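You operate a simulated robot arm through the tools that you are given. There is no shell and no other tool.

The job below is to be done with a simulated two-armed robot. You get a single attempt, and the scene is never put back.

JOB
Lower the frame to mark L and set it on its lock.

Only the result counts: the job must be done as asked and must still hold three seconds after the hand-in. Knocking over, shifting, dropping, spilling or breaking anything else fails it.

ROBOT AND FRAMES
Two 7-joint arms with fingered hands on one trunk that stands fixed in place. Base frame: the origin is at the foot of the trunk, x ahead of it, y to its left, z up. Readings come in m, degrees, newtons and seconds.
The left shoulder is at [0.07, 0.153, 1.322], the right one opposite. With the tool pointing down near the work surface each hand reaches from about 0.1 to 0.76 m from the base axis, measured 20 degrees to its own side. Payload 3.9 kg a hand.
The TCP of each hand is the grasp point between the finger pads, 0.03 m short of the fingertips. In the tool frame z runs along the fingers and y along their closing line. The gripper opens to 0.104 m; its body begins 0.035 m behind the TCP. The gripper is a hand of 4 fingers: y runs from the thumb to the fingers, the wrist lies at [-0.017, -0.104, -0.178] in the tool frame.
Orientation is that of the tool frame in the base frame, as a unit quaternion [w, x, y, z]. With the fingers straight down and the wrist toward the robot, the tool's x, y and z point along [0, 1, 0], [1, 0, 0] and [0, 0, -1] of the base frame.

CONTROLS
- The arms move only by the tool arm_command. It takes "left_deltas", "right_deltas" or both (then of equal length, played together; a hand with none holds still); each is a list of rows, each a list of 6 numbers: the shift along the tool's x, y, z in m, then the turn, a rotation vector about the tool's x, y, z in degrees. In form: [[dx, dy, dz, wx, wy, wz], ...]. A call has 1 to 20 rows; each row is the pose to reach, as a shift and turn from the pose commanded when the call began, along the tool's axes at that moment. Each row takes 0.2 s and may step no farther than 0.05 m and 8.6 degrees from the row before; otherwise, the whole call is refused. Where a pose cannot be reached the arm comes as near as it can. A force on the tool above 40 N (or 10 N above the force at the start of the call, whichever is more), or a blocked arm, ends the call early, and 0.2 s more pass. In this call time passes only in rows, and 0.2 s behind the last. It gives the time, the measured TCP pose, the force on the tool (base axes), the opening and the grip force at its end, in the units of the frame above (readings bear some noise), with the torque about the TCP (base axes, N m) and any sound that the robot's microphone picked up.
- Cameras (640 x 400 px; columns grow to the right, rows downward): "scene" is now at [0.1306, -0.037, 1.557]; the picture's right is [-0.32, -0.95, 0.00], its down [-0.51, 0.17, -0.84] and it looks along [0.80, -0.27, -0.54] (base axes); focal length 214 px, centre (320, 200). "left" rides on the left gripper at [-0.066, -0.09, -0.126] in its tool frame; the picture's right is [-0.78, -0.30, 0.56], its down [0.57, -0.70, 0.42] and it looks along [0.27, 0.65, 0.71] (tool axes); focal length 275 px, centre (320, 200). "right" rides on the right gripper at [0.066, -0.09, -0.126] in its tool frame; the picture's right is [-0.78, 0.30, -0.56], its down [-0.57, -0.70, 0.42] and it looks along [-0.26, 0.65, 0.71] (tool axes); focal length 275 px, centre (320, 200).
- capture(camera): a new picture of that camera. It takes no simulated time.
- move_column(by): slides the trunk up (or, below 0, down) by that many m; the arms and the scene camera ride with it, the base frame stays. It gives what a move gives, with no picture.
- finger_targets(index, middle, ring, thumb_bend, thumb_turn, hand): sets how far each is bent, from 0 (flat) to 1 (curled in); at 0.3 the hand is open as for a grip, at 0.7 the pads meet at the TCP. One left out holds its place. A second passes; each finger stops where it meets its share of the squeeze, and holds until it gets a number again. It is the only way to open and close the hand. It gives what a move gives, with no picture; readings hold the bend of each and the force on the fingers (four entries, about 0 where the hand has none), thumb and palm. thumb_turn goes from beside the hand (0) to across from the fingers (1), as for a grip.
- aim_head(pan, tilt): turns the head with the scene camera to pan (to the left, within 86 degrees either way) and tilt (down, from -29 to 69), counted from straight ahead of the robot. It gives what a move gives.
- probe_pixels(camera, pixels): there is no depth. For up to 12 entries [column, row, z] of the newest picture of that camera ("zoom" is the newest enlarged one), the place [x, y] in the base frame at which the ray of that pixel passes the height z, good to about 0.003 m, but the place of the scene camera against the robot may be out by one fixed shift of up to 0.012 m in any direction. It takes no simulated time.
- enlarge(camera, box): a new picture of the part [left, top, right, bottom] of that camera's present view, enlarged. It takes no simulated time.
- close_job(): hands the job in; it is judged then, once.

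Open the grippers and draw the arms clear of the work before you hand the job in, unless the task says otherwise.

The tools are called after "Emit:" as name(argument=value, ...) on one line, values as JSON. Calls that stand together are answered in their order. arm_command: Moves the arms, as the interface text tells. Its arguments: {"type":"object","properties":{"left_deltas":{"type":"array"},"right_deltas":{"type":"array"}},"required":[]} The other tools are called the same way: move_column (by) moves the trunk up or down; finger_targets (index, middle, ring, thumb_bend, thumb_turn, hand) moves the fingers one by one; aim_head (pan, tilt) turns the head that bears the scene camera; capture (camera) takes a picture; probe_pixels (camera, pixels) gives the place at which the rays of pixels pass given heights; enlarge (camera, box) takes an enlarged picture of a part of a camera's view; close_job () hands the job in.

At the start:

```text
clock: 0.0
left_tcp_pos: [0.5562, 0.0916, 1.4771]
left_tcp_rot: [0.001, 0.707, 0.708, -0.001]
left_wrist_force: [-0.5, -0.5, -0.4]
left_wrist_torque: [0.03, 0.0, 0.01]
left_finger_gap: 0.1037
left_finger_force: 0.2
left_shape: jaw
left_bend: [0.3, 0.3, 0.3, 0.3, 0.97]
left_finger forces: [0.0, 0.1, 0.0, 0.0, 0.1, 0.0]
right_tcp_pos: [0.4049, -0.2863, 1.4486]
right_tcp_rot: [0.001, 0.707, 0.708, 0.0]
right_wrist_force: [0.8, 1.0, -0.1]
right_wrist_torque: [-0.02, -0.02, 0.01]
right_finger_gap: 0.1036
right_finger_force: 0.1
right_shape: jaw
right_bend: [0.3, 0.3, 0.3, 0.3, 0.97]
right_finger forces: [0.1, 0.0, 0.0, 0.0, 0.1, 0.0]
trunk travel left (down, up): [-0.775, 0.165]
head pan, tilt (commanded): [-18.8, 32.7]
```

scene: 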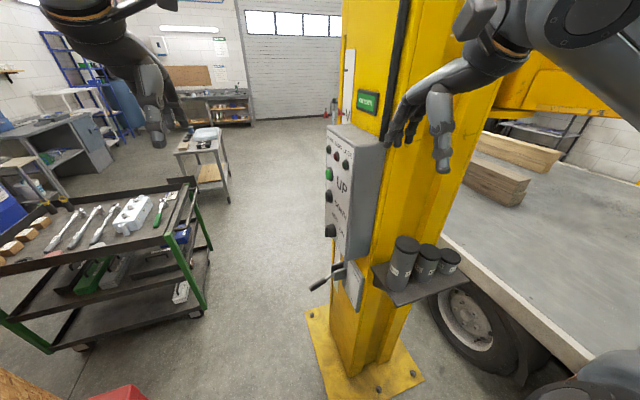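
right: 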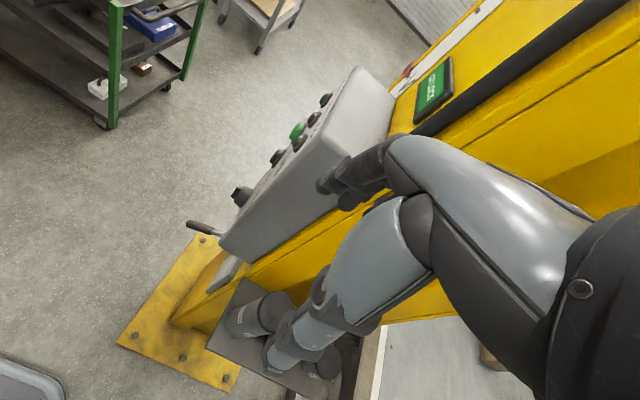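
left: 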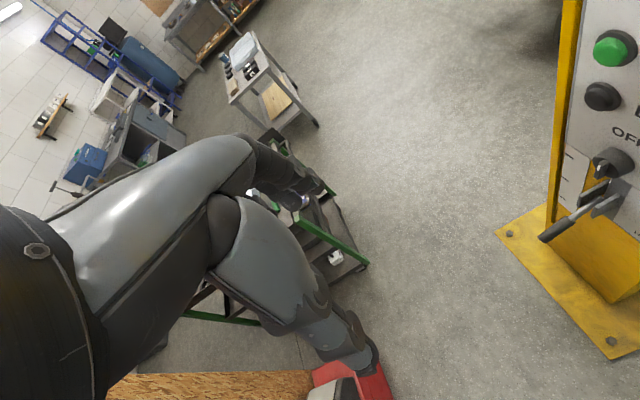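

The scene picture shows a car-lift post with a control box around (345,190), with buttons, a lever at (325,280), and a shelf of cans. I enlarge that part to read the labels.

Emit:
enlarge(camera="scene", box=[300, 110, 400, 320])

Emit:
enlarge(camera="left", box=[480, 0, 640, 260])

Emit:
enlarge(camera="scene", box=[320, 60, 420, 150])

Emit:
enlarge(camera="right", box=[180, 50, 480, 300])

```text
1.90 times, centred on (350, 215) of scene
```

zoom: 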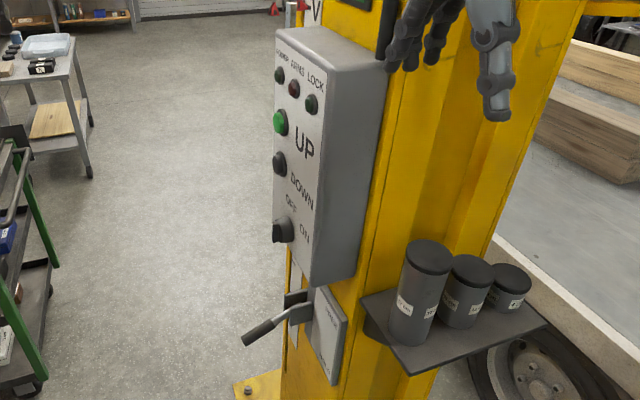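

```text
1.54 times, centred on (560, 130) of left
```

zoom: 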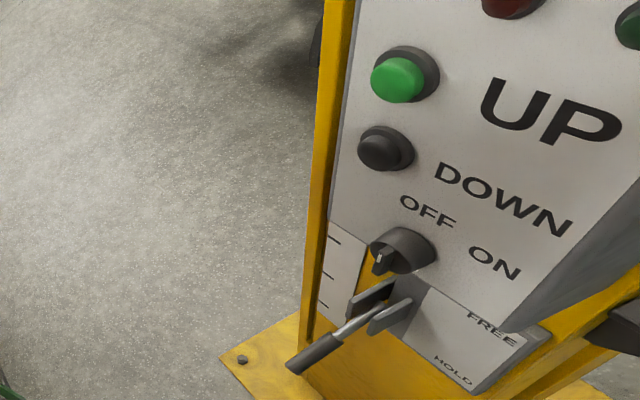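

```text
4.44 times, centred on (370, 105) of scene
```

zoom: 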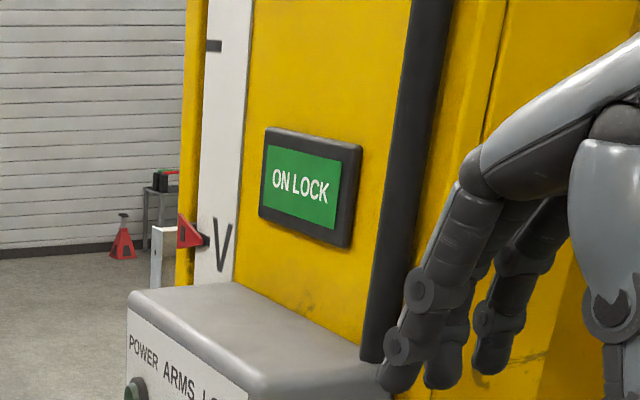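

```text
1.60 times, centred on (330, 175) of right
```

zoom: 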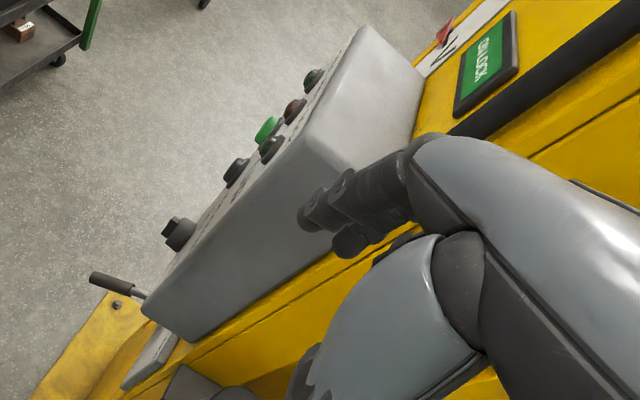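

The pointer is now at mark V and the panel says "ON LOCK"; controls are lamps POWER/ARMS/LOCK, UP, DOWN, an OFF/ON knob and a FREE/HOLD lever. I look up and around with the head to see the scale marks and the rest of the frame.

Emit:
aim_head(pan=-18, tilt=0)

Emit:
capture(camera="scene")

Emit:
aim_head(pan=-60, tilt=25)

Emit:
capture(camera="scene")

Emit:
aim_head(pan=-10, tilt=55)

Emit:
capture(camera="scene")

```text
clock: 1.0
left_tcp_pos: [0.557, 0.0929, 1.4777]
left_tcp_rot: [0.001, 0.707, 0.708, 0.0]
left_wrist_force: [0.5, -0.3, 0.2]
left_wrist_torque: [-0.01, 0.01, 0.02]
left_finger_gap: 0.1039
left_finger_force: 0.1
left_shape: jaw
left_bend: [0.3, 0.3, 0.3, 0.3, 0.97]
left_finger forces: [0.1, 0.1, 0.0, 0.1, 0.0, 0.0]
right_tcp_pos: [0.4046, -0.2842, 1.4474]
right_tcp_rot: [0.0, 0.707, 0.707, 0.0]
right_wrist_force: [-0.1, -0.3, 0.6]
right_wrist_torque: [-0.01, 0.02, -0.01]
right_finger_gap: 0.1038
right_finger_force: 0.1
right_shape: jaw
right_bend: [0.3, 0.3, 0.3, 0.3, 0.97]
right_finger forces: [0.1, 0.0, 0.0, 0.1, 0.0, 0.0]
trunk travel left (down, up): [-0.775, 0.165]
head pan, tilt (commanded): [-18.0, 0.0]
```

```text
taken
```

scene: 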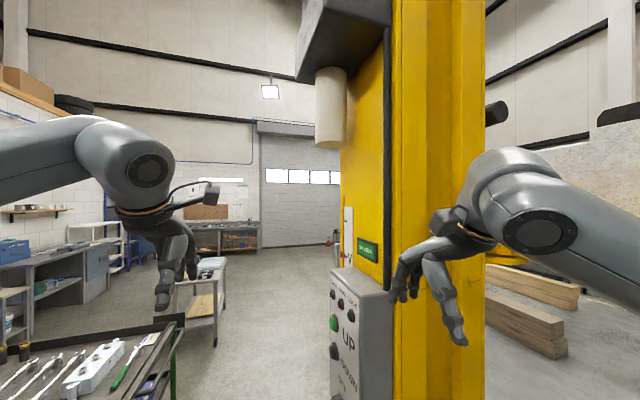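

```text
clock: 2.1
left_tcp_pos: [0.5572, 0.0923, 1.4768]
left_tcp_rot: [0.001, 0.707, 0.707, -0.001]
left_wrist_force: [0.5, 0.3, -0.2]
left_wrist_torque: [-0.01, -0.01, 0.03]
left_finger_gap: 0.1037
left_finger_force: 0.1
left_shape: jaw
left_bend: [0.3, 0.3, 0.3, 0.3, 0.97]
left_finger forces: [0.0, 0.0, 0.0, 0.0, 0.0, 0.0]
right_tcp_pos: [0.4048, -0.2851, 1.449]
right_tcp_rot: [0.0, 0.707, 0.707, 0.001]
right_wrist_force: [0.0, 0.2, -0.2]
right_wrist_torque: [-0.03, -0.02, 0.02]
right_finger_gap: 0.1036
right_finger_force: 0.1
right_shape: jaw
right_bend: [0.3, 0.3, 0.3, 0.3, 0.97]
right_finger forces: [0.0, 0.0, 0.1, 0.0, 0.0, 0.0]
trunk travel left (down, up): [-0.775, 0.165]
head pan, tilt (commanded): [-60.0, 25.0]
```

```text
taken
```

scene: 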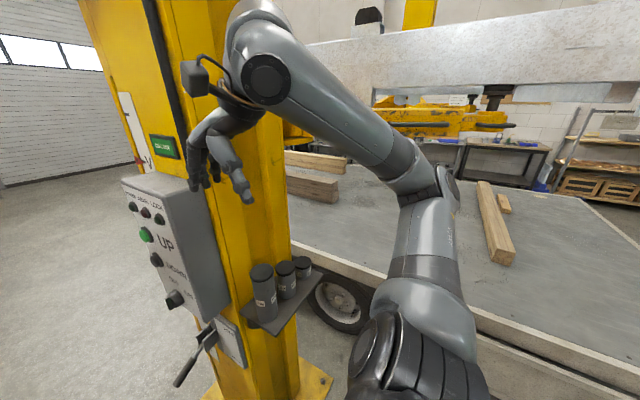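

```text
clock: 3.2
left_tcp_pos: [0.5562, 0.0919, 1.4781]
left_tcp_rot: [0.002, 0.707, 0.707, -0.001]
left_wrist_force: [-0.9, 0.0, 0.0]
left_wrist_torque: [-0.01, 0.04, -0.01]
left_finger_gap: 0.1038
left_finger_force: 0.0
left_shape: jaw
left_bend: [0.3, 0.3, 0.3, 0.3, 0.97]
left_finger forces: [0.0, 0.0, 0.1, 0.0, 0.1, 0.1]
right_tcp_pos: [0.4051, -0.2857, 1.4483]
right_tcp_rot: [0.0, 0.707, 0.707, 0.0]
right_wrist_force: [0.5, -0.9, -0.4]
right_wrist_torque: [-0.01, 0.01, -0.01]
right_finger_gap: 0.1037
right_finger_force: 0.1
right_shape: jaw
right_bend: [0.3, 0.3, 0.3, 0.3, 0.97]
right_finger forces: [0.0, 0.0, 0.1, 0.0, 0.0, 0.1]
trunk travel left (down, up): [-0.775, 0.165]
head pan, tilt (commanded): [-10.0, 55.0]
```

```text
taken
```

scene: 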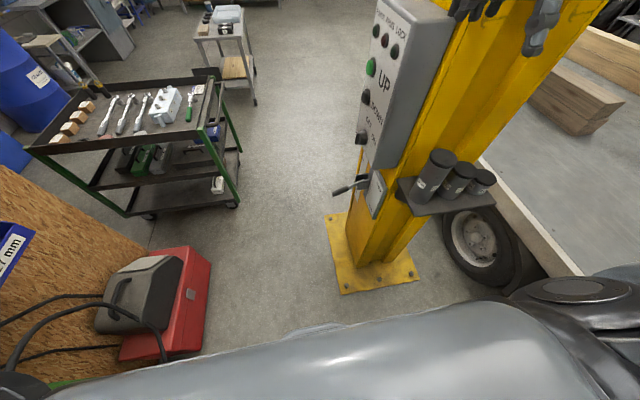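

The frame rides on the yellow post, with the timbers and trailer bed beyond. I aim the head at the control box again to measure its features with rays from the scene, left and right cameras.

Emit:
aim_head(pan=-20, tilt=33)

Emit:
capture(camera="scene")

Emit:
enlarge(camera="scene", box=[290, 105, 420, 235])

Emit:
enlarge(camera="scene", box=[290, 205, 390, 305])

Emit:
capture(camera="left")

Emit:
capture(camera="right")

```text
clock: 4.1
left_tcp_pos: [0.5572, 0.0906, 1.4782]
left_tcp_rot: [0.001, 0.707, 0.707, 0.0]
left_wrist_force: [-0.3, 0.1, 0.3]
left_wrist_torque: [0.04, -0.01, 0.01]
left_finger_gap: 0.1037
left_finger_force: 0.0
left_shape: jaw
left_bend: [0.3, 0.3, 0.3, 0.3, 0.97]
left_finger forces: [0.0, 0.0, 0.1, 0.0, 0.0, 0.0]
right_tcp_pos: [0.4051, -0.2851, 1.4489]
right_tcp_rot: [0.0, 0.707, 0.707, 0.0]
right_wrist_force: [1.3, 0.3, 0.7]
right_wrist_torque: [-0.01, -0.05, 0.01]
right_finger_gap: 0.1036
right_finger_force: 0.1
right_shape: jaw
right_bend: [0.3, 0.3, 0.3, 0.3, 0.97]
right_finger forces: [0.0, 0.0, 0.1, 0.0, 0.0, 0.0]
trunk travel left (down, up): [-0.775, 0.165]
head pan, tilt (commanded): [-20.0, 33.0]
```

```text
taken
```

scene: 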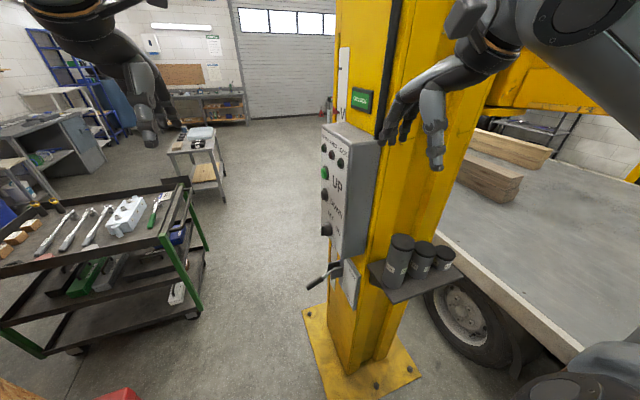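

```text
3.08 times, centred on (355, 170) of scene
```

zoom: 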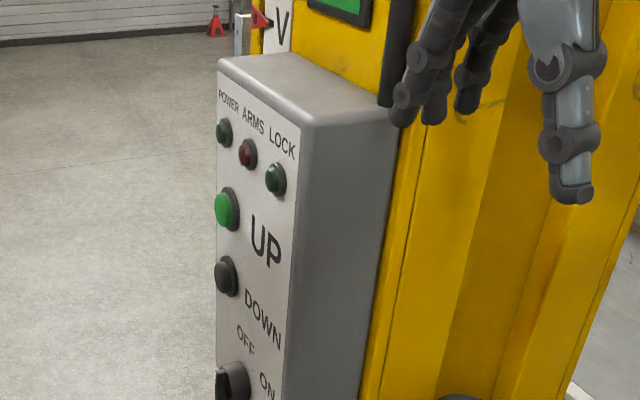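

```text
4.00 times, centred on (340, 255) of scene
```

zoom: 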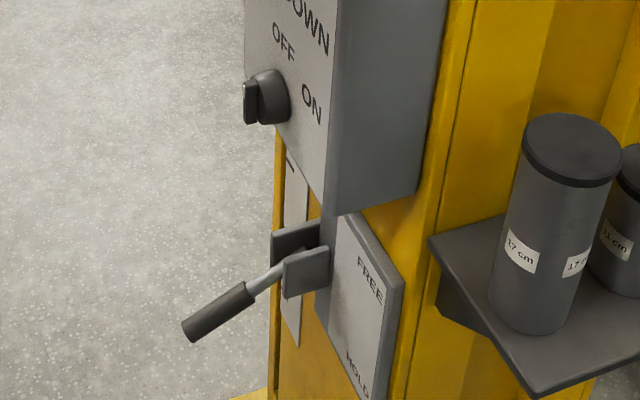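

```text
taken
```

left: 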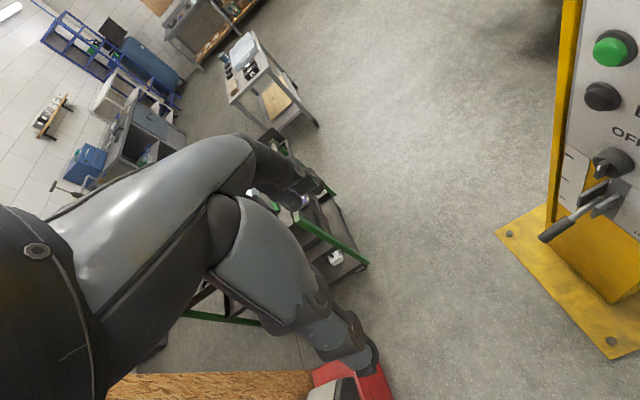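

```text
taken
```

right: 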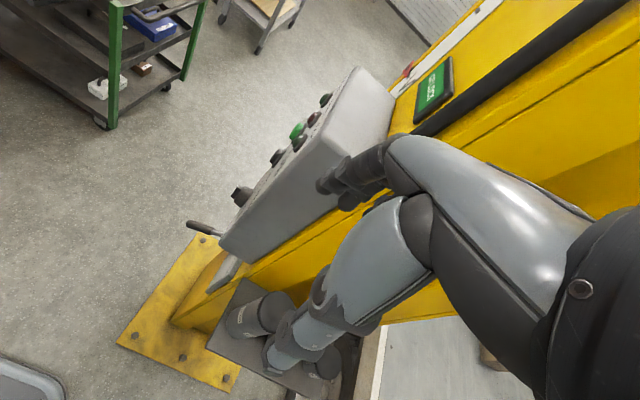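

Now I probe rays from the scene and left/right cameras for the same features (green UP button, DOWN button, knob, lever end) to triangulate.

Emit:
probe_pixels(camera="scene", pixels=[[324, 173, 1.0], [324, 173, 1.3], [324, 195, 1.0], [324, 195, 1.3], [326, 230, 0.9], [326, 230, 1.2], [309, 287, 0.8], [309, 287, 1.1], [323, 124, 1.2], [323, 124, 1.4], [345, 245, 0.9], [345, 245, 1.2]])

Emit:
probe_pixels(camera="left", pixels=[[611, 51, 1.0], [611, 51, 1.3], [602, 97, 1.0], [602, 97, 1.3], [612, 163, 0.9], [612, 163, 1.2], [544, 238, 0.8], [544, 238, 1.1]])

Emit:
probe_pixels(camera="right", pixels=[[296, 131, 1.0], [296, 131, 1.3], [276, 157, 1.0], [276, 157, 1.3], [240, 196, 0.9], [240, 196, 1.2], [190, 224, 0.8], [190, 224, 1.1], [357, 68, 1.0], [357, 68, 1.3], [222, 244, 0.9], [222, 244, 1.2]])

```text
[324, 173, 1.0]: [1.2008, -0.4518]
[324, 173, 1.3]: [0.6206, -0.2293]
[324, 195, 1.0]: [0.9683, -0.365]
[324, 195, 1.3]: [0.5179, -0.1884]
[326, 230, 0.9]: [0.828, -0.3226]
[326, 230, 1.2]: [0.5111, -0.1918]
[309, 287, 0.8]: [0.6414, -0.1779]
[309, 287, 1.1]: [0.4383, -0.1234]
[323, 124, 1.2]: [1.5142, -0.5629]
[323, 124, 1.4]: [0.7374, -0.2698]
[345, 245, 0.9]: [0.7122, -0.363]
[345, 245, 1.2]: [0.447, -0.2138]
```

```text
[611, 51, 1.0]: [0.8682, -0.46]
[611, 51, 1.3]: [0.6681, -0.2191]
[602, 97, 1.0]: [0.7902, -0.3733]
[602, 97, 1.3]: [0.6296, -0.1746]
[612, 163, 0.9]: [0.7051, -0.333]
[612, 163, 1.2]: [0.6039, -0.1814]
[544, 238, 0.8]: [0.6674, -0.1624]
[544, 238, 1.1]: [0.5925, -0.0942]
```

```text
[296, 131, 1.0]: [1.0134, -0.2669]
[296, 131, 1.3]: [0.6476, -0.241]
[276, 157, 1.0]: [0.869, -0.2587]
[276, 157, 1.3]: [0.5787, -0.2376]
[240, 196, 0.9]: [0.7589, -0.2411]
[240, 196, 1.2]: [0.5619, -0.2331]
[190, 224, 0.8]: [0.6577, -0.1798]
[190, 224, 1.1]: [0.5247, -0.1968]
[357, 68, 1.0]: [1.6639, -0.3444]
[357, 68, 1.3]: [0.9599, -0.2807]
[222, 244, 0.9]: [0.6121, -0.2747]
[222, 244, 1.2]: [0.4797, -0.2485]
```

Rays agree to several mm for UP/DOWN but less for the knob, so I take enlarged pictures from the hand cameras to pick pixels more sharply.

Emit:
enlarge(camera="left", box=[520, 0, 640, 75])

Emit:
enlarge(camera="left", box=[520, 130, 640, 250])

Emit:
probe_pixels(camera="zoom", pixels=[[500, 150, 0.9], [500, 150, 1.2]])

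Emit:
enlarge(camera="right", box=[180, 60, 380, 260])

```text
5.33 times, centred on (580, 38) of left
```

zoom: 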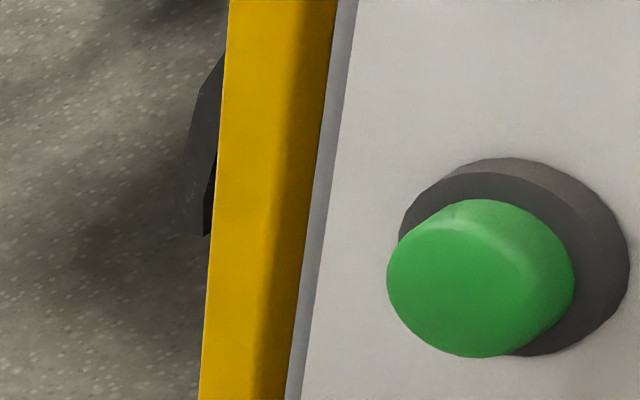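

```text
3.33 times, centred on (580, 190) of left
```

zoom: 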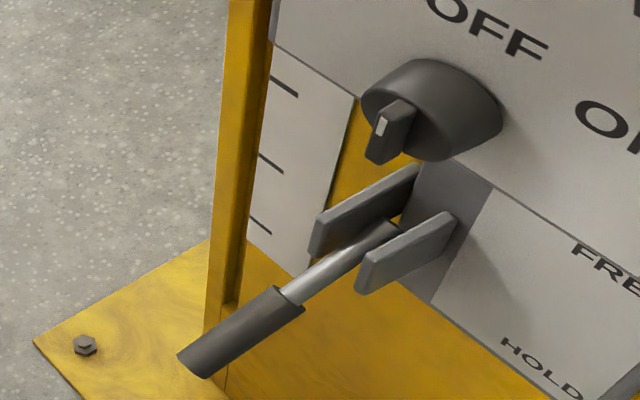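

```text
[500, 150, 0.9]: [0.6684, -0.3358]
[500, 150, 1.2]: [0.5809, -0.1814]
```

```text
2.00 times, centred on (280, 160) of right
```

zoom: 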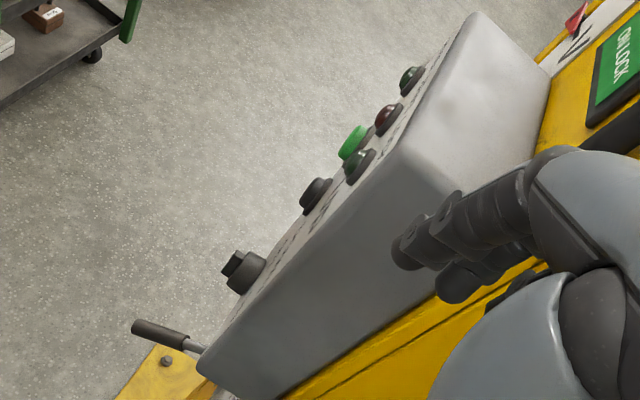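

The knob's wing and the lever with FREE/HOLD plate are visible, strip ticks below the box too. I probe the box corners from the scene and right cameras to get the panel plane.

Emit:
probe_pixels(camera="scene", pixels=[[351, 144.7, 1.2], [351, 144.7, 1.4], [322, 125.2, 1.2], [322, 125.2, 1.4], [340.5, 258.8, 0.9], [340.5, 258.8, 1.2], [377, 143, 1.2], [377, 143, 1.4]])

Emit:
probe_pixels(camera="right", pixels=[[320, 134, 1.2], [320, 134, 1.4], [357.5, 66, 1.2], [357.5, 66, 1.4], [220, 245, 0.9], [220, 245, 1.2], [407, 67, 1.0], [407, 67, 1.4]])

Emit:
probe_pixels(camera="left", pixels=[[565, 141.4, 0.9], [565, 141.4, 1.2], [621, 167, 0.9], [621, 167, 1.2], [617, 51, 1.0], [617, 51, 1.3]])

```text
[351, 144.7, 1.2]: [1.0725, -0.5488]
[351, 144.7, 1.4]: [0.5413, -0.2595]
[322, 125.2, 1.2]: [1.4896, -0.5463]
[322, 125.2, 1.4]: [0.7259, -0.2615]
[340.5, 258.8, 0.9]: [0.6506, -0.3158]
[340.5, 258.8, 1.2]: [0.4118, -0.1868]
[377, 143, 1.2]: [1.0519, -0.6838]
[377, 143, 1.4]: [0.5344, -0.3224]
```

```text
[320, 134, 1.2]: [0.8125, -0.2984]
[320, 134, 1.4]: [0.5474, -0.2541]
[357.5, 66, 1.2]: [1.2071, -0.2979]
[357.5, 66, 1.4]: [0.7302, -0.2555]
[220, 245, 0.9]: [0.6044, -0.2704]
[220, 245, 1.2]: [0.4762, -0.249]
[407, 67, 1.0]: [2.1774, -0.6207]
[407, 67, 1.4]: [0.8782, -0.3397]
```

```text
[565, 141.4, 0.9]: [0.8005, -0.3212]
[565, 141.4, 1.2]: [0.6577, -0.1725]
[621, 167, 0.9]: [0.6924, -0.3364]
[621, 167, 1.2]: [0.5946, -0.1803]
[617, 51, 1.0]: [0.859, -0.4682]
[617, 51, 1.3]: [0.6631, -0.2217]
```

The panel face is the plane y≈-0.26 (x 0.553–0.738, z 1.025–1.396), facing +y. I zoom on the scale strip above and below the box to find mark L.

Emit:
enlarge(camera="scene", box=[315, 230, 365, 300])

Emit:
enlarge(camera="scene", box=[315, 35, 375, 135])

Emit:
enlarge(camera="left", box=[540, 135, 610, 215])

```text
5.71 times, centred on (340, 265) of scene
```

zoom: 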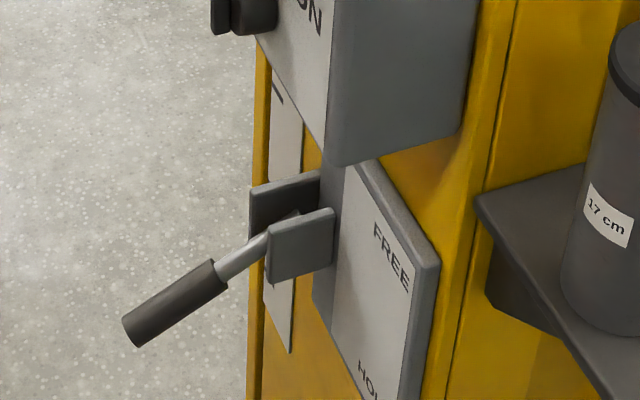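

```text
4.00 times, centred on (345, 85) of scene
```

zoom: 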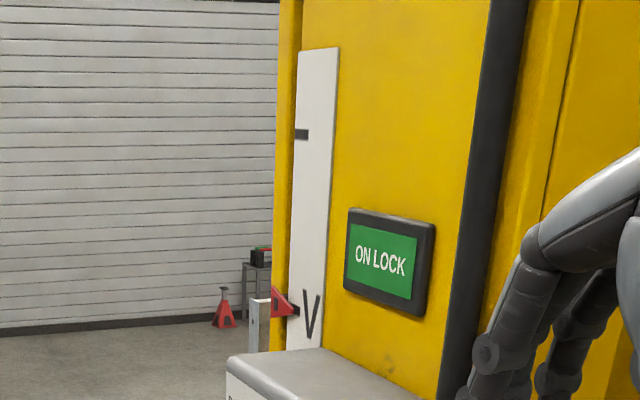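

```text
5.00 times, centred on (575, 175) of left
```

zoom: 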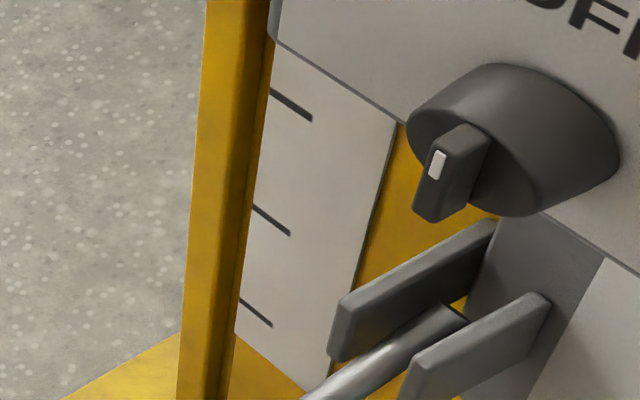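

Ticks show on the strip both above and below the box, but L must be behind or near the box. I turn the left hand to point its fingers toward the panel (-y) so its camera looks at the panel face and the strip from the side.

Emit:
arm_command(left_deltas=[[0, 0, 0.01, 0, -8.18, 0], [0, 0, 0.02, 0, -16.36, 0], [0, 0, 0.03, 0, -24.55, 0], [0, 0, 0.04, 0, -32.73, 0], [0, 0, 0.05, 0, -40.91, 0], [0, 0, 0.06, 0, -49.09, 0], [0, 0, 0.07, 0, -57.27, 0], [0, 0, 0.08, 0, -65.45, 0], [0, 0, 0.09, 0, -73.64, 0], [0, 0, 0.1, 0, -81.82, 0], [0, 0, 0.11, 0, -90, 0]])

Emit:
capture(camera="left")

Emit:
capture(camera="scene")

```text
clock: 6.5
left_tcp_pos: [0.5577, 0.0944, 1.368]
left_tcp_rot: [-0.501, -0.499, -0.499, 0.501]
left_wrist_force: [-0.3, -0.5, 0.6]
left_wrist_torque: [-0.01, 0.02, -0.01]
left_finger_gap: 0.1039
left_finger_force: 0.1
left_shape: jaw
left_bend: [0.3, 0.3, 0.3, 0.3, 0.97]
left_finger forces: [0.0, 0.0, 0.0, 0.0, 0.0, 0.0]
right_tcp_pos: [0.4049, -0.2855, 1.4487]
right_tcp_rot: [0.0, 0.707, 0.707, 0.0]
right_wrist_force: [-0.6, -0.9, 0.1]
right_wrist_torque: [0.06, -0.02, -0.03]
right_finger_gap: 0.1036
right_finger_force: 0.1
right_shape: jaw
right_bend: [0.3, 0.3, 0.3, 0.3, 0.97]
right_finger forces: [0.1, 0.1, 0.0, 0.0, 0.1, 0.0]
trunk travel left (down, up): [-0.775, 0.165]
head pan, tilt (commanded): [-20.0, 33.0]
```

```text
taken
```

left: 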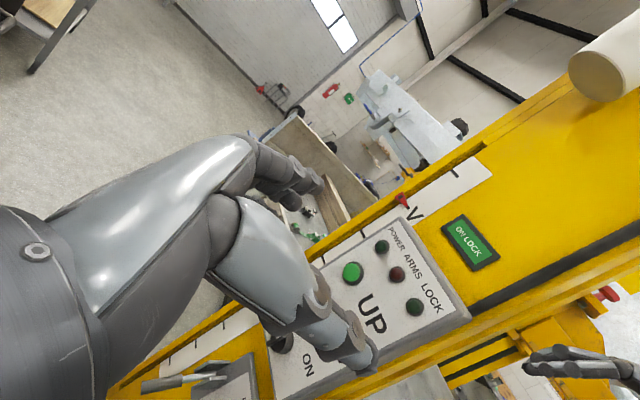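

```text
taken
```

scene: 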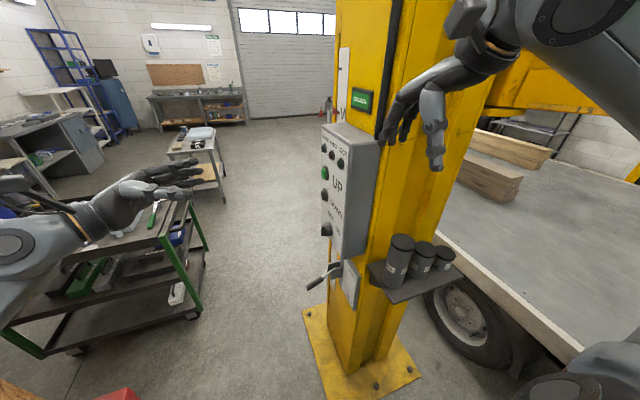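

Great, the left camera sees the panel and the strip next to the box edge. I enlarge the region along the strip from (150,380) to (500,150).

Emit:
enlarge(camera="left", box=[280, 150, 500, 290])

Emit:
enlarge(camera="left", box=[120, 270, 340, 400])

```text
2.86 times, centred on (390, 220) of left
```

zoom: 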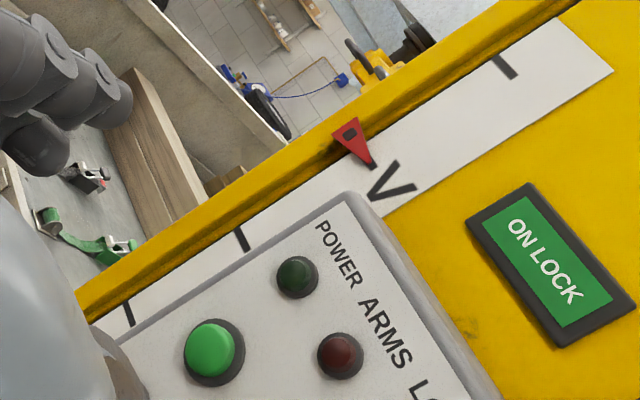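

```text
2.91 times, centred on (230, 335) of left
```

zoom: 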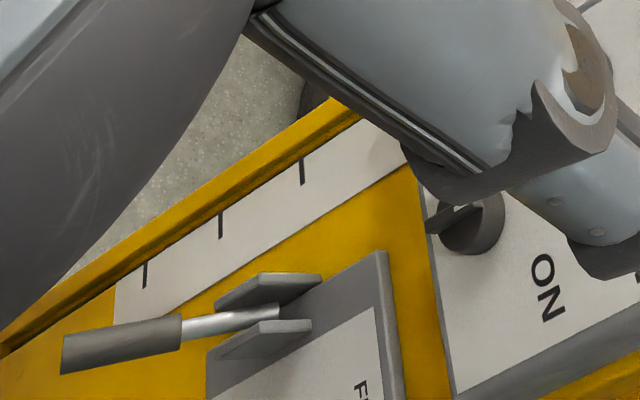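

Ticks are visible beside the box, but any letter is covered by the box from this angle. I move the left hand farther ahead (+x) to look from the other side of the box edge.

Emit:
arm_command(left_deltas=[[0, 0.04, 0, 0, 0, 0], [0, 0.08, 0, 0, 0, 0], [0, 0.12, 0, 0, 0, 0], [0, 0.16, 0, 0, 0, 0], [0, 0.2, 0, 0, 0, 0]])

Emit:
capture(camera="left")

```text
clock: 7.7
left_tcp_pos: [0.7589, 0.0906, 1.3654]
left_tcp_rot: [0.498, 0.501, 0.5, -0.501]
left_wrist_force: [0.0, 0.0, -0.5]
left_wrist_torque: [0.0, 0.02, 0.01]
left_finger_gap: 0.1037
left_finger_force: 0.0
left_shape: jaw
left_bend: [0.3, 0.3, 0.3, 0.3, 0.97]
left_finger forces: [0.0, 0.0, 0.0, 0.1, 0.1, 0.1]
right_tcp_pos: [0.4067, -0.2882, 1.4476]
right_tcp_rot: [-0.001, 0.708, 0.706, -0.001]
right_wrist_force: [0.8, -1.0, -0.2]
right_wrist_torque: [0.01, 0.01, -0.04]
right_finger_gap: 0.1036
right_finger_force: 0.1
right_shape: jaw
right_bend: [0.3, 0.3, 0.3, 0.3, 0.97]
right_finger forces: [0.1, 0.0, 0.0, 0.0, 0.0, 0.0]
trunk travel left (down, up): [-0.775, 0.165]
head pan, tilt (commanded): [-20.0, 33.0]
```

```text
taken
```

left: 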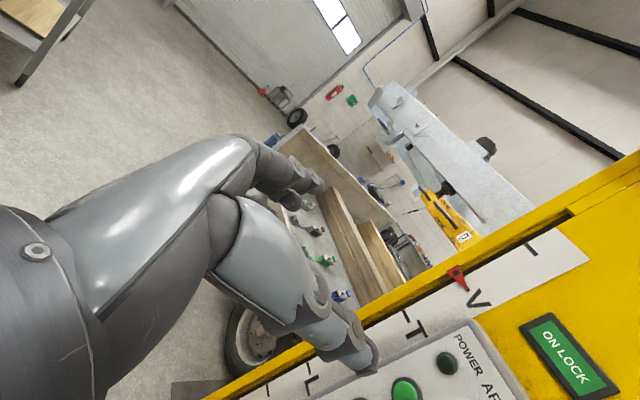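

The box edge now shows letters on the strip at about (420,325) and (312,380). I enlarge that region.

Emit:
enlarge(camera="left", box=[380, 220, 560, 345])

Emit:
enlarge(camera="left", box=[220, 310, 400, 400])

```text
3.20 times, centred on (470, 282) of left
```

zoom: 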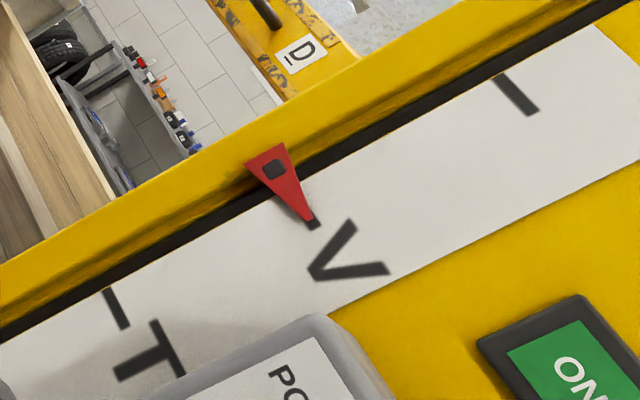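

```text
3.56 times, centred on (310, 355) of left
```

zoom: 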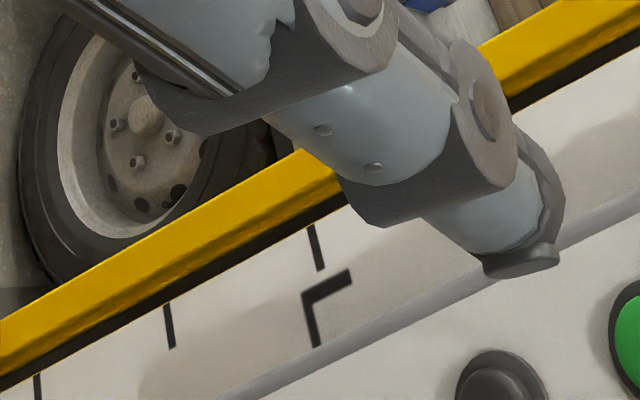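

The glyph at zoom (325,300) is an "L" with tick at about (309,368); T is one tick below V. I probe the tick pixels to get their heights on the strip plane.

Emit:
probe_pixels(camera="left", pixels=[[532.5, 249.2, 1.4], [532.5, 249.2, 1.6], [467.5, 288.9, 1.3], [467.5, 288.9, 1.4], [406.9, 315.8, 1.2], [406.9, 315.8, 1.4], [308.6, 368.5, 1.1], [308.6, 368.5, 1.3], [268, 391, 1.0], [268, 391, 1.2], [460, 270, 1.3], [460, 270, 1.4]])

```text
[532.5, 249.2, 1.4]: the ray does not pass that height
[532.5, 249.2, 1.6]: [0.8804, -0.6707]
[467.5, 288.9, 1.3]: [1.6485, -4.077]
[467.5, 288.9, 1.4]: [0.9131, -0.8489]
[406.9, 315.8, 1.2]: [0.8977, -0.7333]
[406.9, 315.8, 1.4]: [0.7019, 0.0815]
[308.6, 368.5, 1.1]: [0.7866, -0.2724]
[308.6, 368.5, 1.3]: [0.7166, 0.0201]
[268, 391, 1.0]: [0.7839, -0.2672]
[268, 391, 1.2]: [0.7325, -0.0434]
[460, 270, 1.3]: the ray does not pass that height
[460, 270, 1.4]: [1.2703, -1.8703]
```

The tick heights come out as V≈1.415, T≈1.296, L≈1.054 with 0.12 m spacing, so the frame must go down three lock steps (0.36 m). Now I shape the left hand for pressing: index partly extended, the others curled, and look at it.

Emit:
finger_targets(hand="left", index=0.4, middle=1.0, ring=1.0, thumb_bend=0.6, thumb_turn=0.3)

Emit:
capture(camera="left")

Emit:
capture(camera="scene")

Emit:
capture(camera="right")

```text
clock: 8.7
left_tcp_pos: [0.7572, 0.0926, 1.3677]
left_tcp_rot: [0.501, 0.5, 0.499, -0.5]
left_wrist_force: [-0.1, -0.3, 0.3]
left_wrist_torque: [0.0, 0.02, 0.0]
left_finger_gap: 0.0853
left_finger_force: 0.0
left_shape: fingers
left_bend: [0.4, 1.0, 1.0, 0.6, 0.31]
left_finger forces: [0.1, 0.0, 0.0, 0.0, 0.0, 0.1]
right_tcp_pos: [0.4046, -0.2849, 1.4477]
right_tcp_rot: [0.0, 0.707, 0.707, 0.0]
right_wrist_force: [0.2, -0.8, 0.0]
right_wrist_torque: [-0.03, 0.04, 0.02]
right_finger_gap: 0.1036
right_finger_force: 0.1
right_shape: jaw
right_bend: [0.3, 0.3, 0.3, 0.3, 0.97]
right_finger forces: [0.0, 0.0, 0.0, 0.0, 0.0, 0.0]
trunk travel left (down, up): [-0.775, 0.165]
head pan, tilt (commanded): [-20.0, 33.0]
```

```text
taken
```

left: 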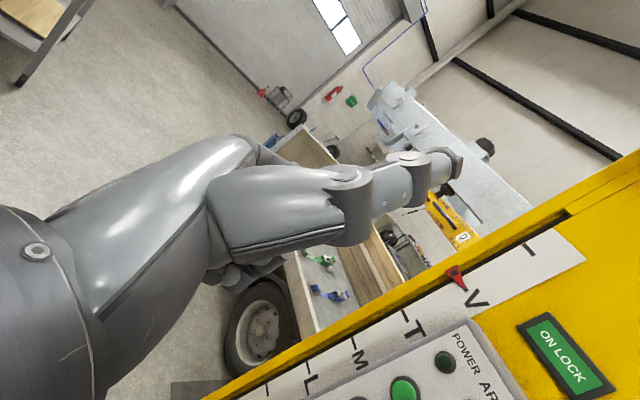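

```text
taken
```

scene: 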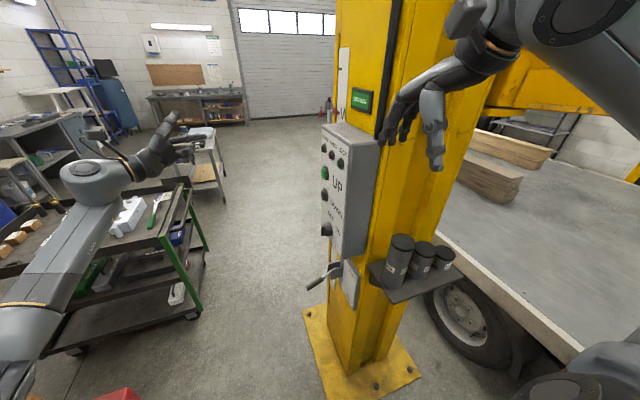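

```text
taken
```

right: 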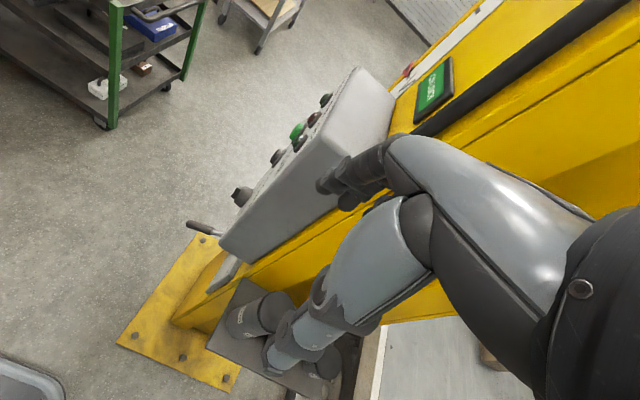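

The strip now reads V, T, M, L downwards, with L confirmed three steps below V. The thumb blocks the view, so I fold it across and look again.

Emit:
finger_targets(hand="left", index=0.4, thumb_bend=1.0, thumb_turn=1.0)

Emit:
capture(camera="left")

Emit:
enlarge(camera="scene", box=[60, 80, 260, 240])

```text
clock: 9.7
left_tcp_pos: [0.7577, 0.0927, 1.3679]
left_tcp_rot: [0.501, 0.5, 0.499, -0.5]
left_wrist_force: [0.1, -0.4, 0.5]
left_wrist_torque: [-0.02, 0.01, 0.0]
left_finger_gap: 0.0235
left_finger_force: 0.1
left_shape: fingers
left_bend: [0.35, 1.0, 1.0, 0.97, 1.0]
left_finger forces: [0.0, 0.0, 0.1, 0.0, 0.0, 0.0]
right_tcp_pos: [0.4046, -0.285, 1.4484]
right_tcp_rot: [0.0, 0.707, 0.707, 0.0]
right_wrist_force: [0.5, 0.4, -0.2]
right_wrist_torque: [-0.02, 0.0, 0.04]
right_finger_gap: 0.1038
right_finger_force: 0.0
right_shape: jaw
right_bend: [0.3, 0.3, 0.3, 0.3, 0.97]
right_finger forces: [0.1, 0.0, 0.1, 0.1, 0.0, 0.0]
trunk travel left (down, up): [-0.775, 0.165]
head pan, tilt (commanded): [-20.0, 33.0]
```

```text
taken
```

left: 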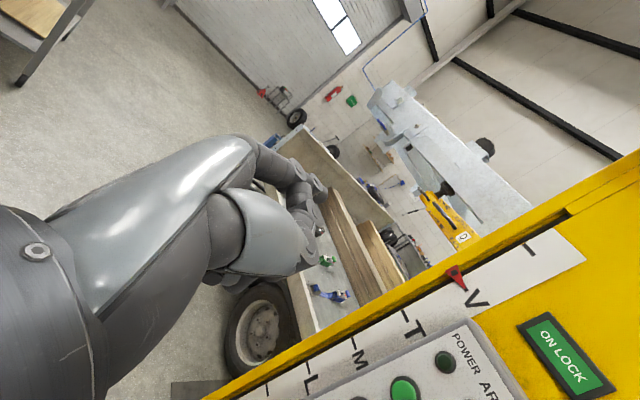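

```text
2.50 times, centred on (160, 160) of scene
```

zoom: 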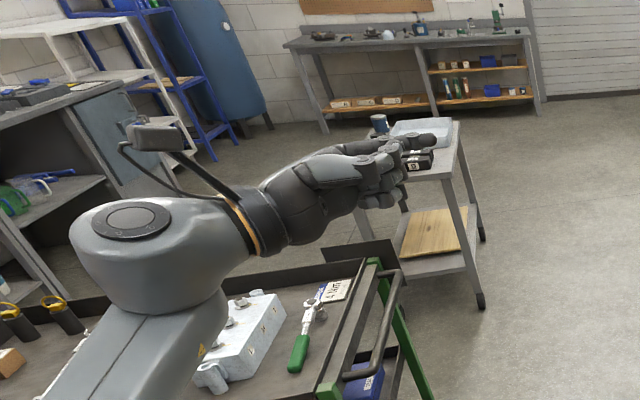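

The index now leads past the curled fingers. I enlarge the left view to locate its tip.

Emit:
enlarge(camera="left", box=[220, 110, 360, 290])

Emit:
probe_pixels(camera="scene", pixels=[[206, 135, 1.3], [206, 135, 1.4], [206, 135, 1.45]])

```text
2.22 times, centred on (290, 200) of left
```

zoom: 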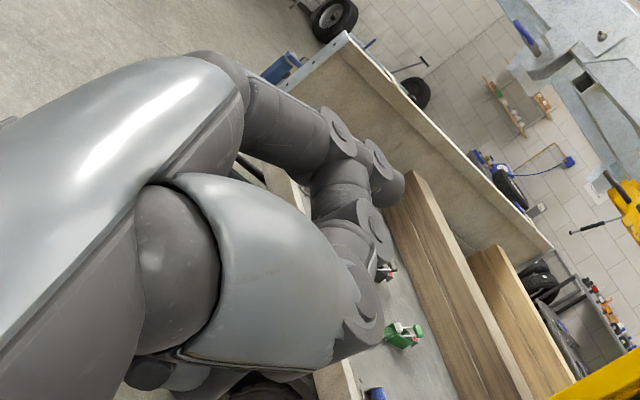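

```text
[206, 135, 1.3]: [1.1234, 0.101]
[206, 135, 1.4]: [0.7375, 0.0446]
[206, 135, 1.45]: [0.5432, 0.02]
```

The index tip sits about [-0.01, 0.04, 0.02] from the TCP in the tool frame. I move the left hand back and lower to look closely at the OFF/ON knob from in front of the panel.

Emit:
arm_command(left_deltas=[[0.027, -0.025, 0.015, 0, 0, 0], [0.054, -0.05, 0.03, 0, 0, 0], [0.082, -0.075, 0.046, 0, 0, 0], [0.109, -0.1, 0.061, 0, 0, 0], [0.136, -0.125, 0.077, 0, 0, 0], [0.163, -0.15, 0.092, 0, 0, 0], [0.19, -0.175, 0.107, 0, 0, 0], [0.218, -0.198, 0.123, 0, 0, 0]])

Emit:
capture(camera="left")

Emit:
capture(camera="scene")

```text
clock: 11.5
left_tcp_pos: [0.5567, -0.0341, 1.1497]
left_tcp_rot: [0.501, 0.501, 0.499, -0.5]
left_wrist_force: [-0.6, -0.1, -0.5]
left_wrist_torque: [0.01, 0.02, 0.03]
left_finger_gap: 0.0235
left_finger_force: 0.0
left_shape: fingers
left_bend: [0.35, 1.0, 1.0, 0.97, 1.0]
left_finger forces: [0.1, 0.0, 0.0, 0.0, 0.1, 0.0]
right_tcp_pos: [0.4046, -0.2856, 1.4488]
right_tcp_rot: [0.001, 0.707, 0.707, 0.001]
right_wrist_force: [-0.8, 0.9, -0.8]
right_wrist_torque: [-0.03, -0.02, -0.01]
right_finger_gap: 0.1037
right_finger_force: 0.0
right_shape: jaw
right_bend: [0.3, 0.3, 0.3, 0.3, 0.97]
right_finger forces: [0.1, 0.0, 0.0, 0.1, 0.0, 0.1]
trunk travel left (down, up): [-0.775, 0.165]
head pan, tilt (commanded): [-20.0, 33.0]
```

```text
taken
```

left: 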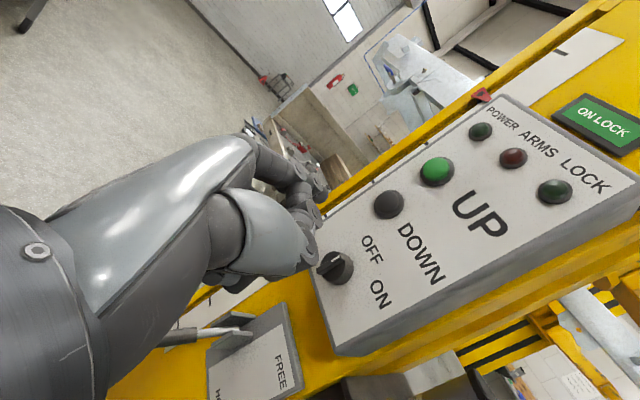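

```text
taken
```

scene: 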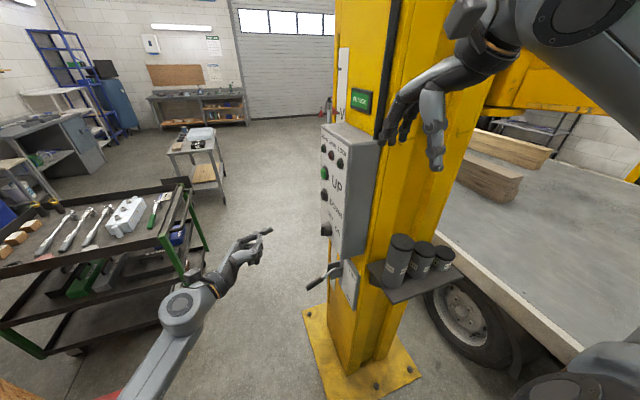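

The panel is well visible: UP (437,171), DOWN (388,204), knob (335,268). I enlarge the knob to read its state and probe these pixels.

Emit:
enlarge(camera="left", box=[280, 210, 420, 330])

Emit:
probe_pixels(camera="left", pixels=[[437, 171, 1.2], [437, 171, 1.3], [388, 204, 1.1], [388, 204, 1.2], [336, 268, 1.0], [336, 268, 1.1], [372, 249, 1.1], [372, 249, 1.15], [379, 295, 1.0], [379, 295, 1.1], [160, 344, 0.7], [160, 344, 0.9]])

```text
3.33 times, centred on (350, 270) of left
```

zoom: 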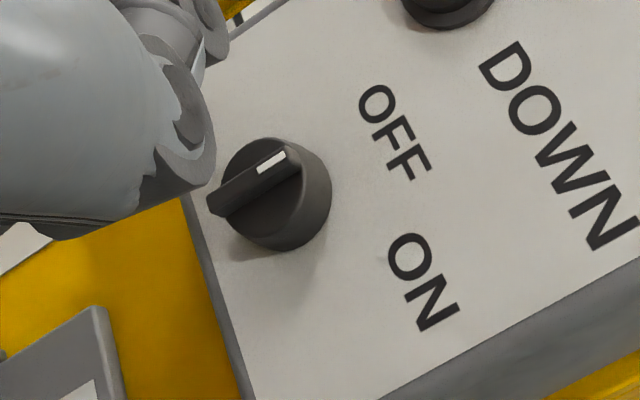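

```text
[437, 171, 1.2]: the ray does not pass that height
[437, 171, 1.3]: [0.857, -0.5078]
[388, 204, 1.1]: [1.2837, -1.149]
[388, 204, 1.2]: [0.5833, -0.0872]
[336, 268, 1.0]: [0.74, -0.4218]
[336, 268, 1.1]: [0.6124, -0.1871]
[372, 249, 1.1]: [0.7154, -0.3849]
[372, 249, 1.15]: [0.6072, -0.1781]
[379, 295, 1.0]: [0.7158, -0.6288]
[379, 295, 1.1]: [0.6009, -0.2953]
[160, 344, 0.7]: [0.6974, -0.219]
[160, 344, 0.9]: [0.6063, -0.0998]
```

The knob's white mark points up at OFF, so it needs a clockwise turn of about 60° to ON. I enlarge the scene view of the left hand to check how far the index leads the other fingers.

Emit:
enlarge(camera="scene", box=[180, 200, 360, 310])

Emit:
probe_pixels(camera="scene", pixels=[[271, 231, 1.1], [271, 231, 1.15], [271, 231, 1.2]])

Emit:
probe_pixels(camera="left", pixels=[[321, 195, 1.1], [321, 195, 1.15], [321, 195, 1.2]])

```text
3.56 times, centred on (270, 255) of scene
```

zoom: 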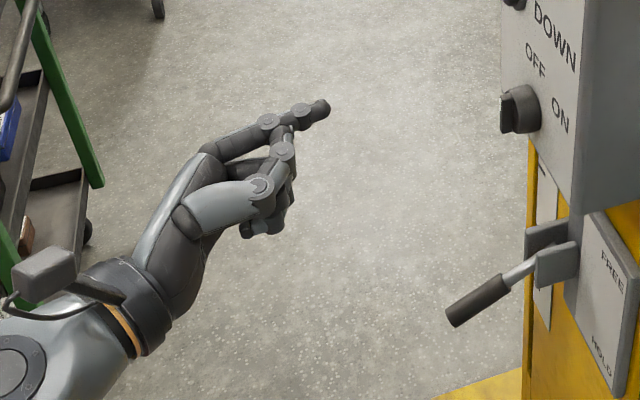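

```text
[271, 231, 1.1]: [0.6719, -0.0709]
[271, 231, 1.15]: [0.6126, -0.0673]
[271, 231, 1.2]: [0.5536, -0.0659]
```

```text
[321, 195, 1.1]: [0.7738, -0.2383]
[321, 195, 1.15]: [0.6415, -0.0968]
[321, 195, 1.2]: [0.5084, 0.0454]
```

The index leads the thumb by about 3 cm. I bring the index tip in front of the blank panel area below-right of the knob (about x 0.60, z 1.06), still 6 cm from the face.

Emit:
probe_pixels(camera="left", pixels=[[341, 255, 1.05], [341, 255, 1.12], [318.5, 271.5, 1.0], [318.5, 271.5, 1.1], [336, 268, 1.05], [345, 272, 1.0], [345, 272, 1.1], [166, 336, 0.8], [166, 336, 1.0]])

Emit:
arm_command(left_deltas=[[0.026, -0.001, 0.02, 0, 0, 0], [0.053, -0.002, 0.045, 0, 0, 0], [0.08, -0.003, 0.08, 0, 0, 0], [0.106, -0.003, 0.11, 0, 0, 0], [0.106, -0.003, 0.142, 0, 0, 0]])

Emit:
capture(camera="left")

Emit:
enlarge(camera="scene", box=[240, 180, 400, 310])

```text
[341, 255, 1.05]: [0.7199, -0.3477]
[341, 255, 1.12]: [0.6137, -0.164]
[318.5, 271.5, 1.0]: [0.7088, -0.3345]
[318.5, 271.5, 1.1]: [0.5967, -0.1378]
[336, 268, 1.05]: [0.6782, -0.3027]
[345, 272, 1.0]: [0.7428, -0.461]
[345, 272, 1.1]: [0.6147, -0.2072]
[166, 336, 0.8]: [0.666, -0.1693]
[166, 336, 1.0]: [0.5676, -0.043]
```

```text
clock: 12.7
left_tcp_pos: [0.543, -0.1979, 1.06]
left_tcp_rot: [0.466, 0.495, 0.538, -0.498]
left_wrist_force: [-4.3, -3.4, -3.8]
left_wrist_torque: [-0.32, -0.07, 0.4]
left_finger_gap: 0.0237
left_finger_force: 0.0
left_shape: fingers
left_bend: [0.35, 1.0, 1.0, 0.97, 1.0]
left_finger forces: [0.0, 0.1, 0.1, 0.0, 0.1, 0.0]
left hand out of reach, approached as far as the arm can: row 2, 3, 4, 5
right_tcp_pos: [0.4083, -0.2831, 1.4482]
right_tcp_rot: [-0.001, 0.707, 0.707, -0.001]
right_wrist_force: [0.6, 0.6, 0.7]
right_wrist_torque: [-0.03, 0.07, -0.03]
right_finger_gap: 0.1035
right_finger_force: 0.0
right_shape: jaw
right_bend: [0.3, 0.3, 0.3, 0.3, 0.97]
right_finger forces: [0.0, 0.0, 0.0, 0.0, 0.0, 0.0]
trunk travel left (down, up): [-0.775, 0.165]
head pan, tilt (commanded): [-20.0, 33.0]
```

```text
taken
```

left: 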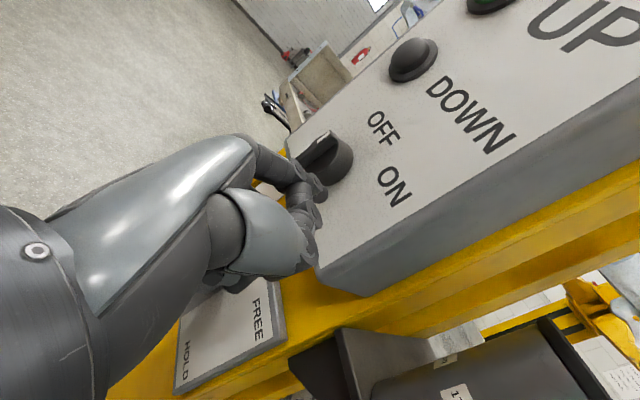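

```text
3.08 times, centred on (320, 245) of scene
```

zoom: 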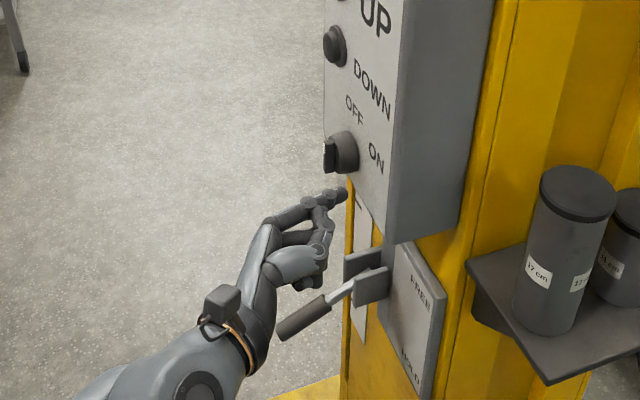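

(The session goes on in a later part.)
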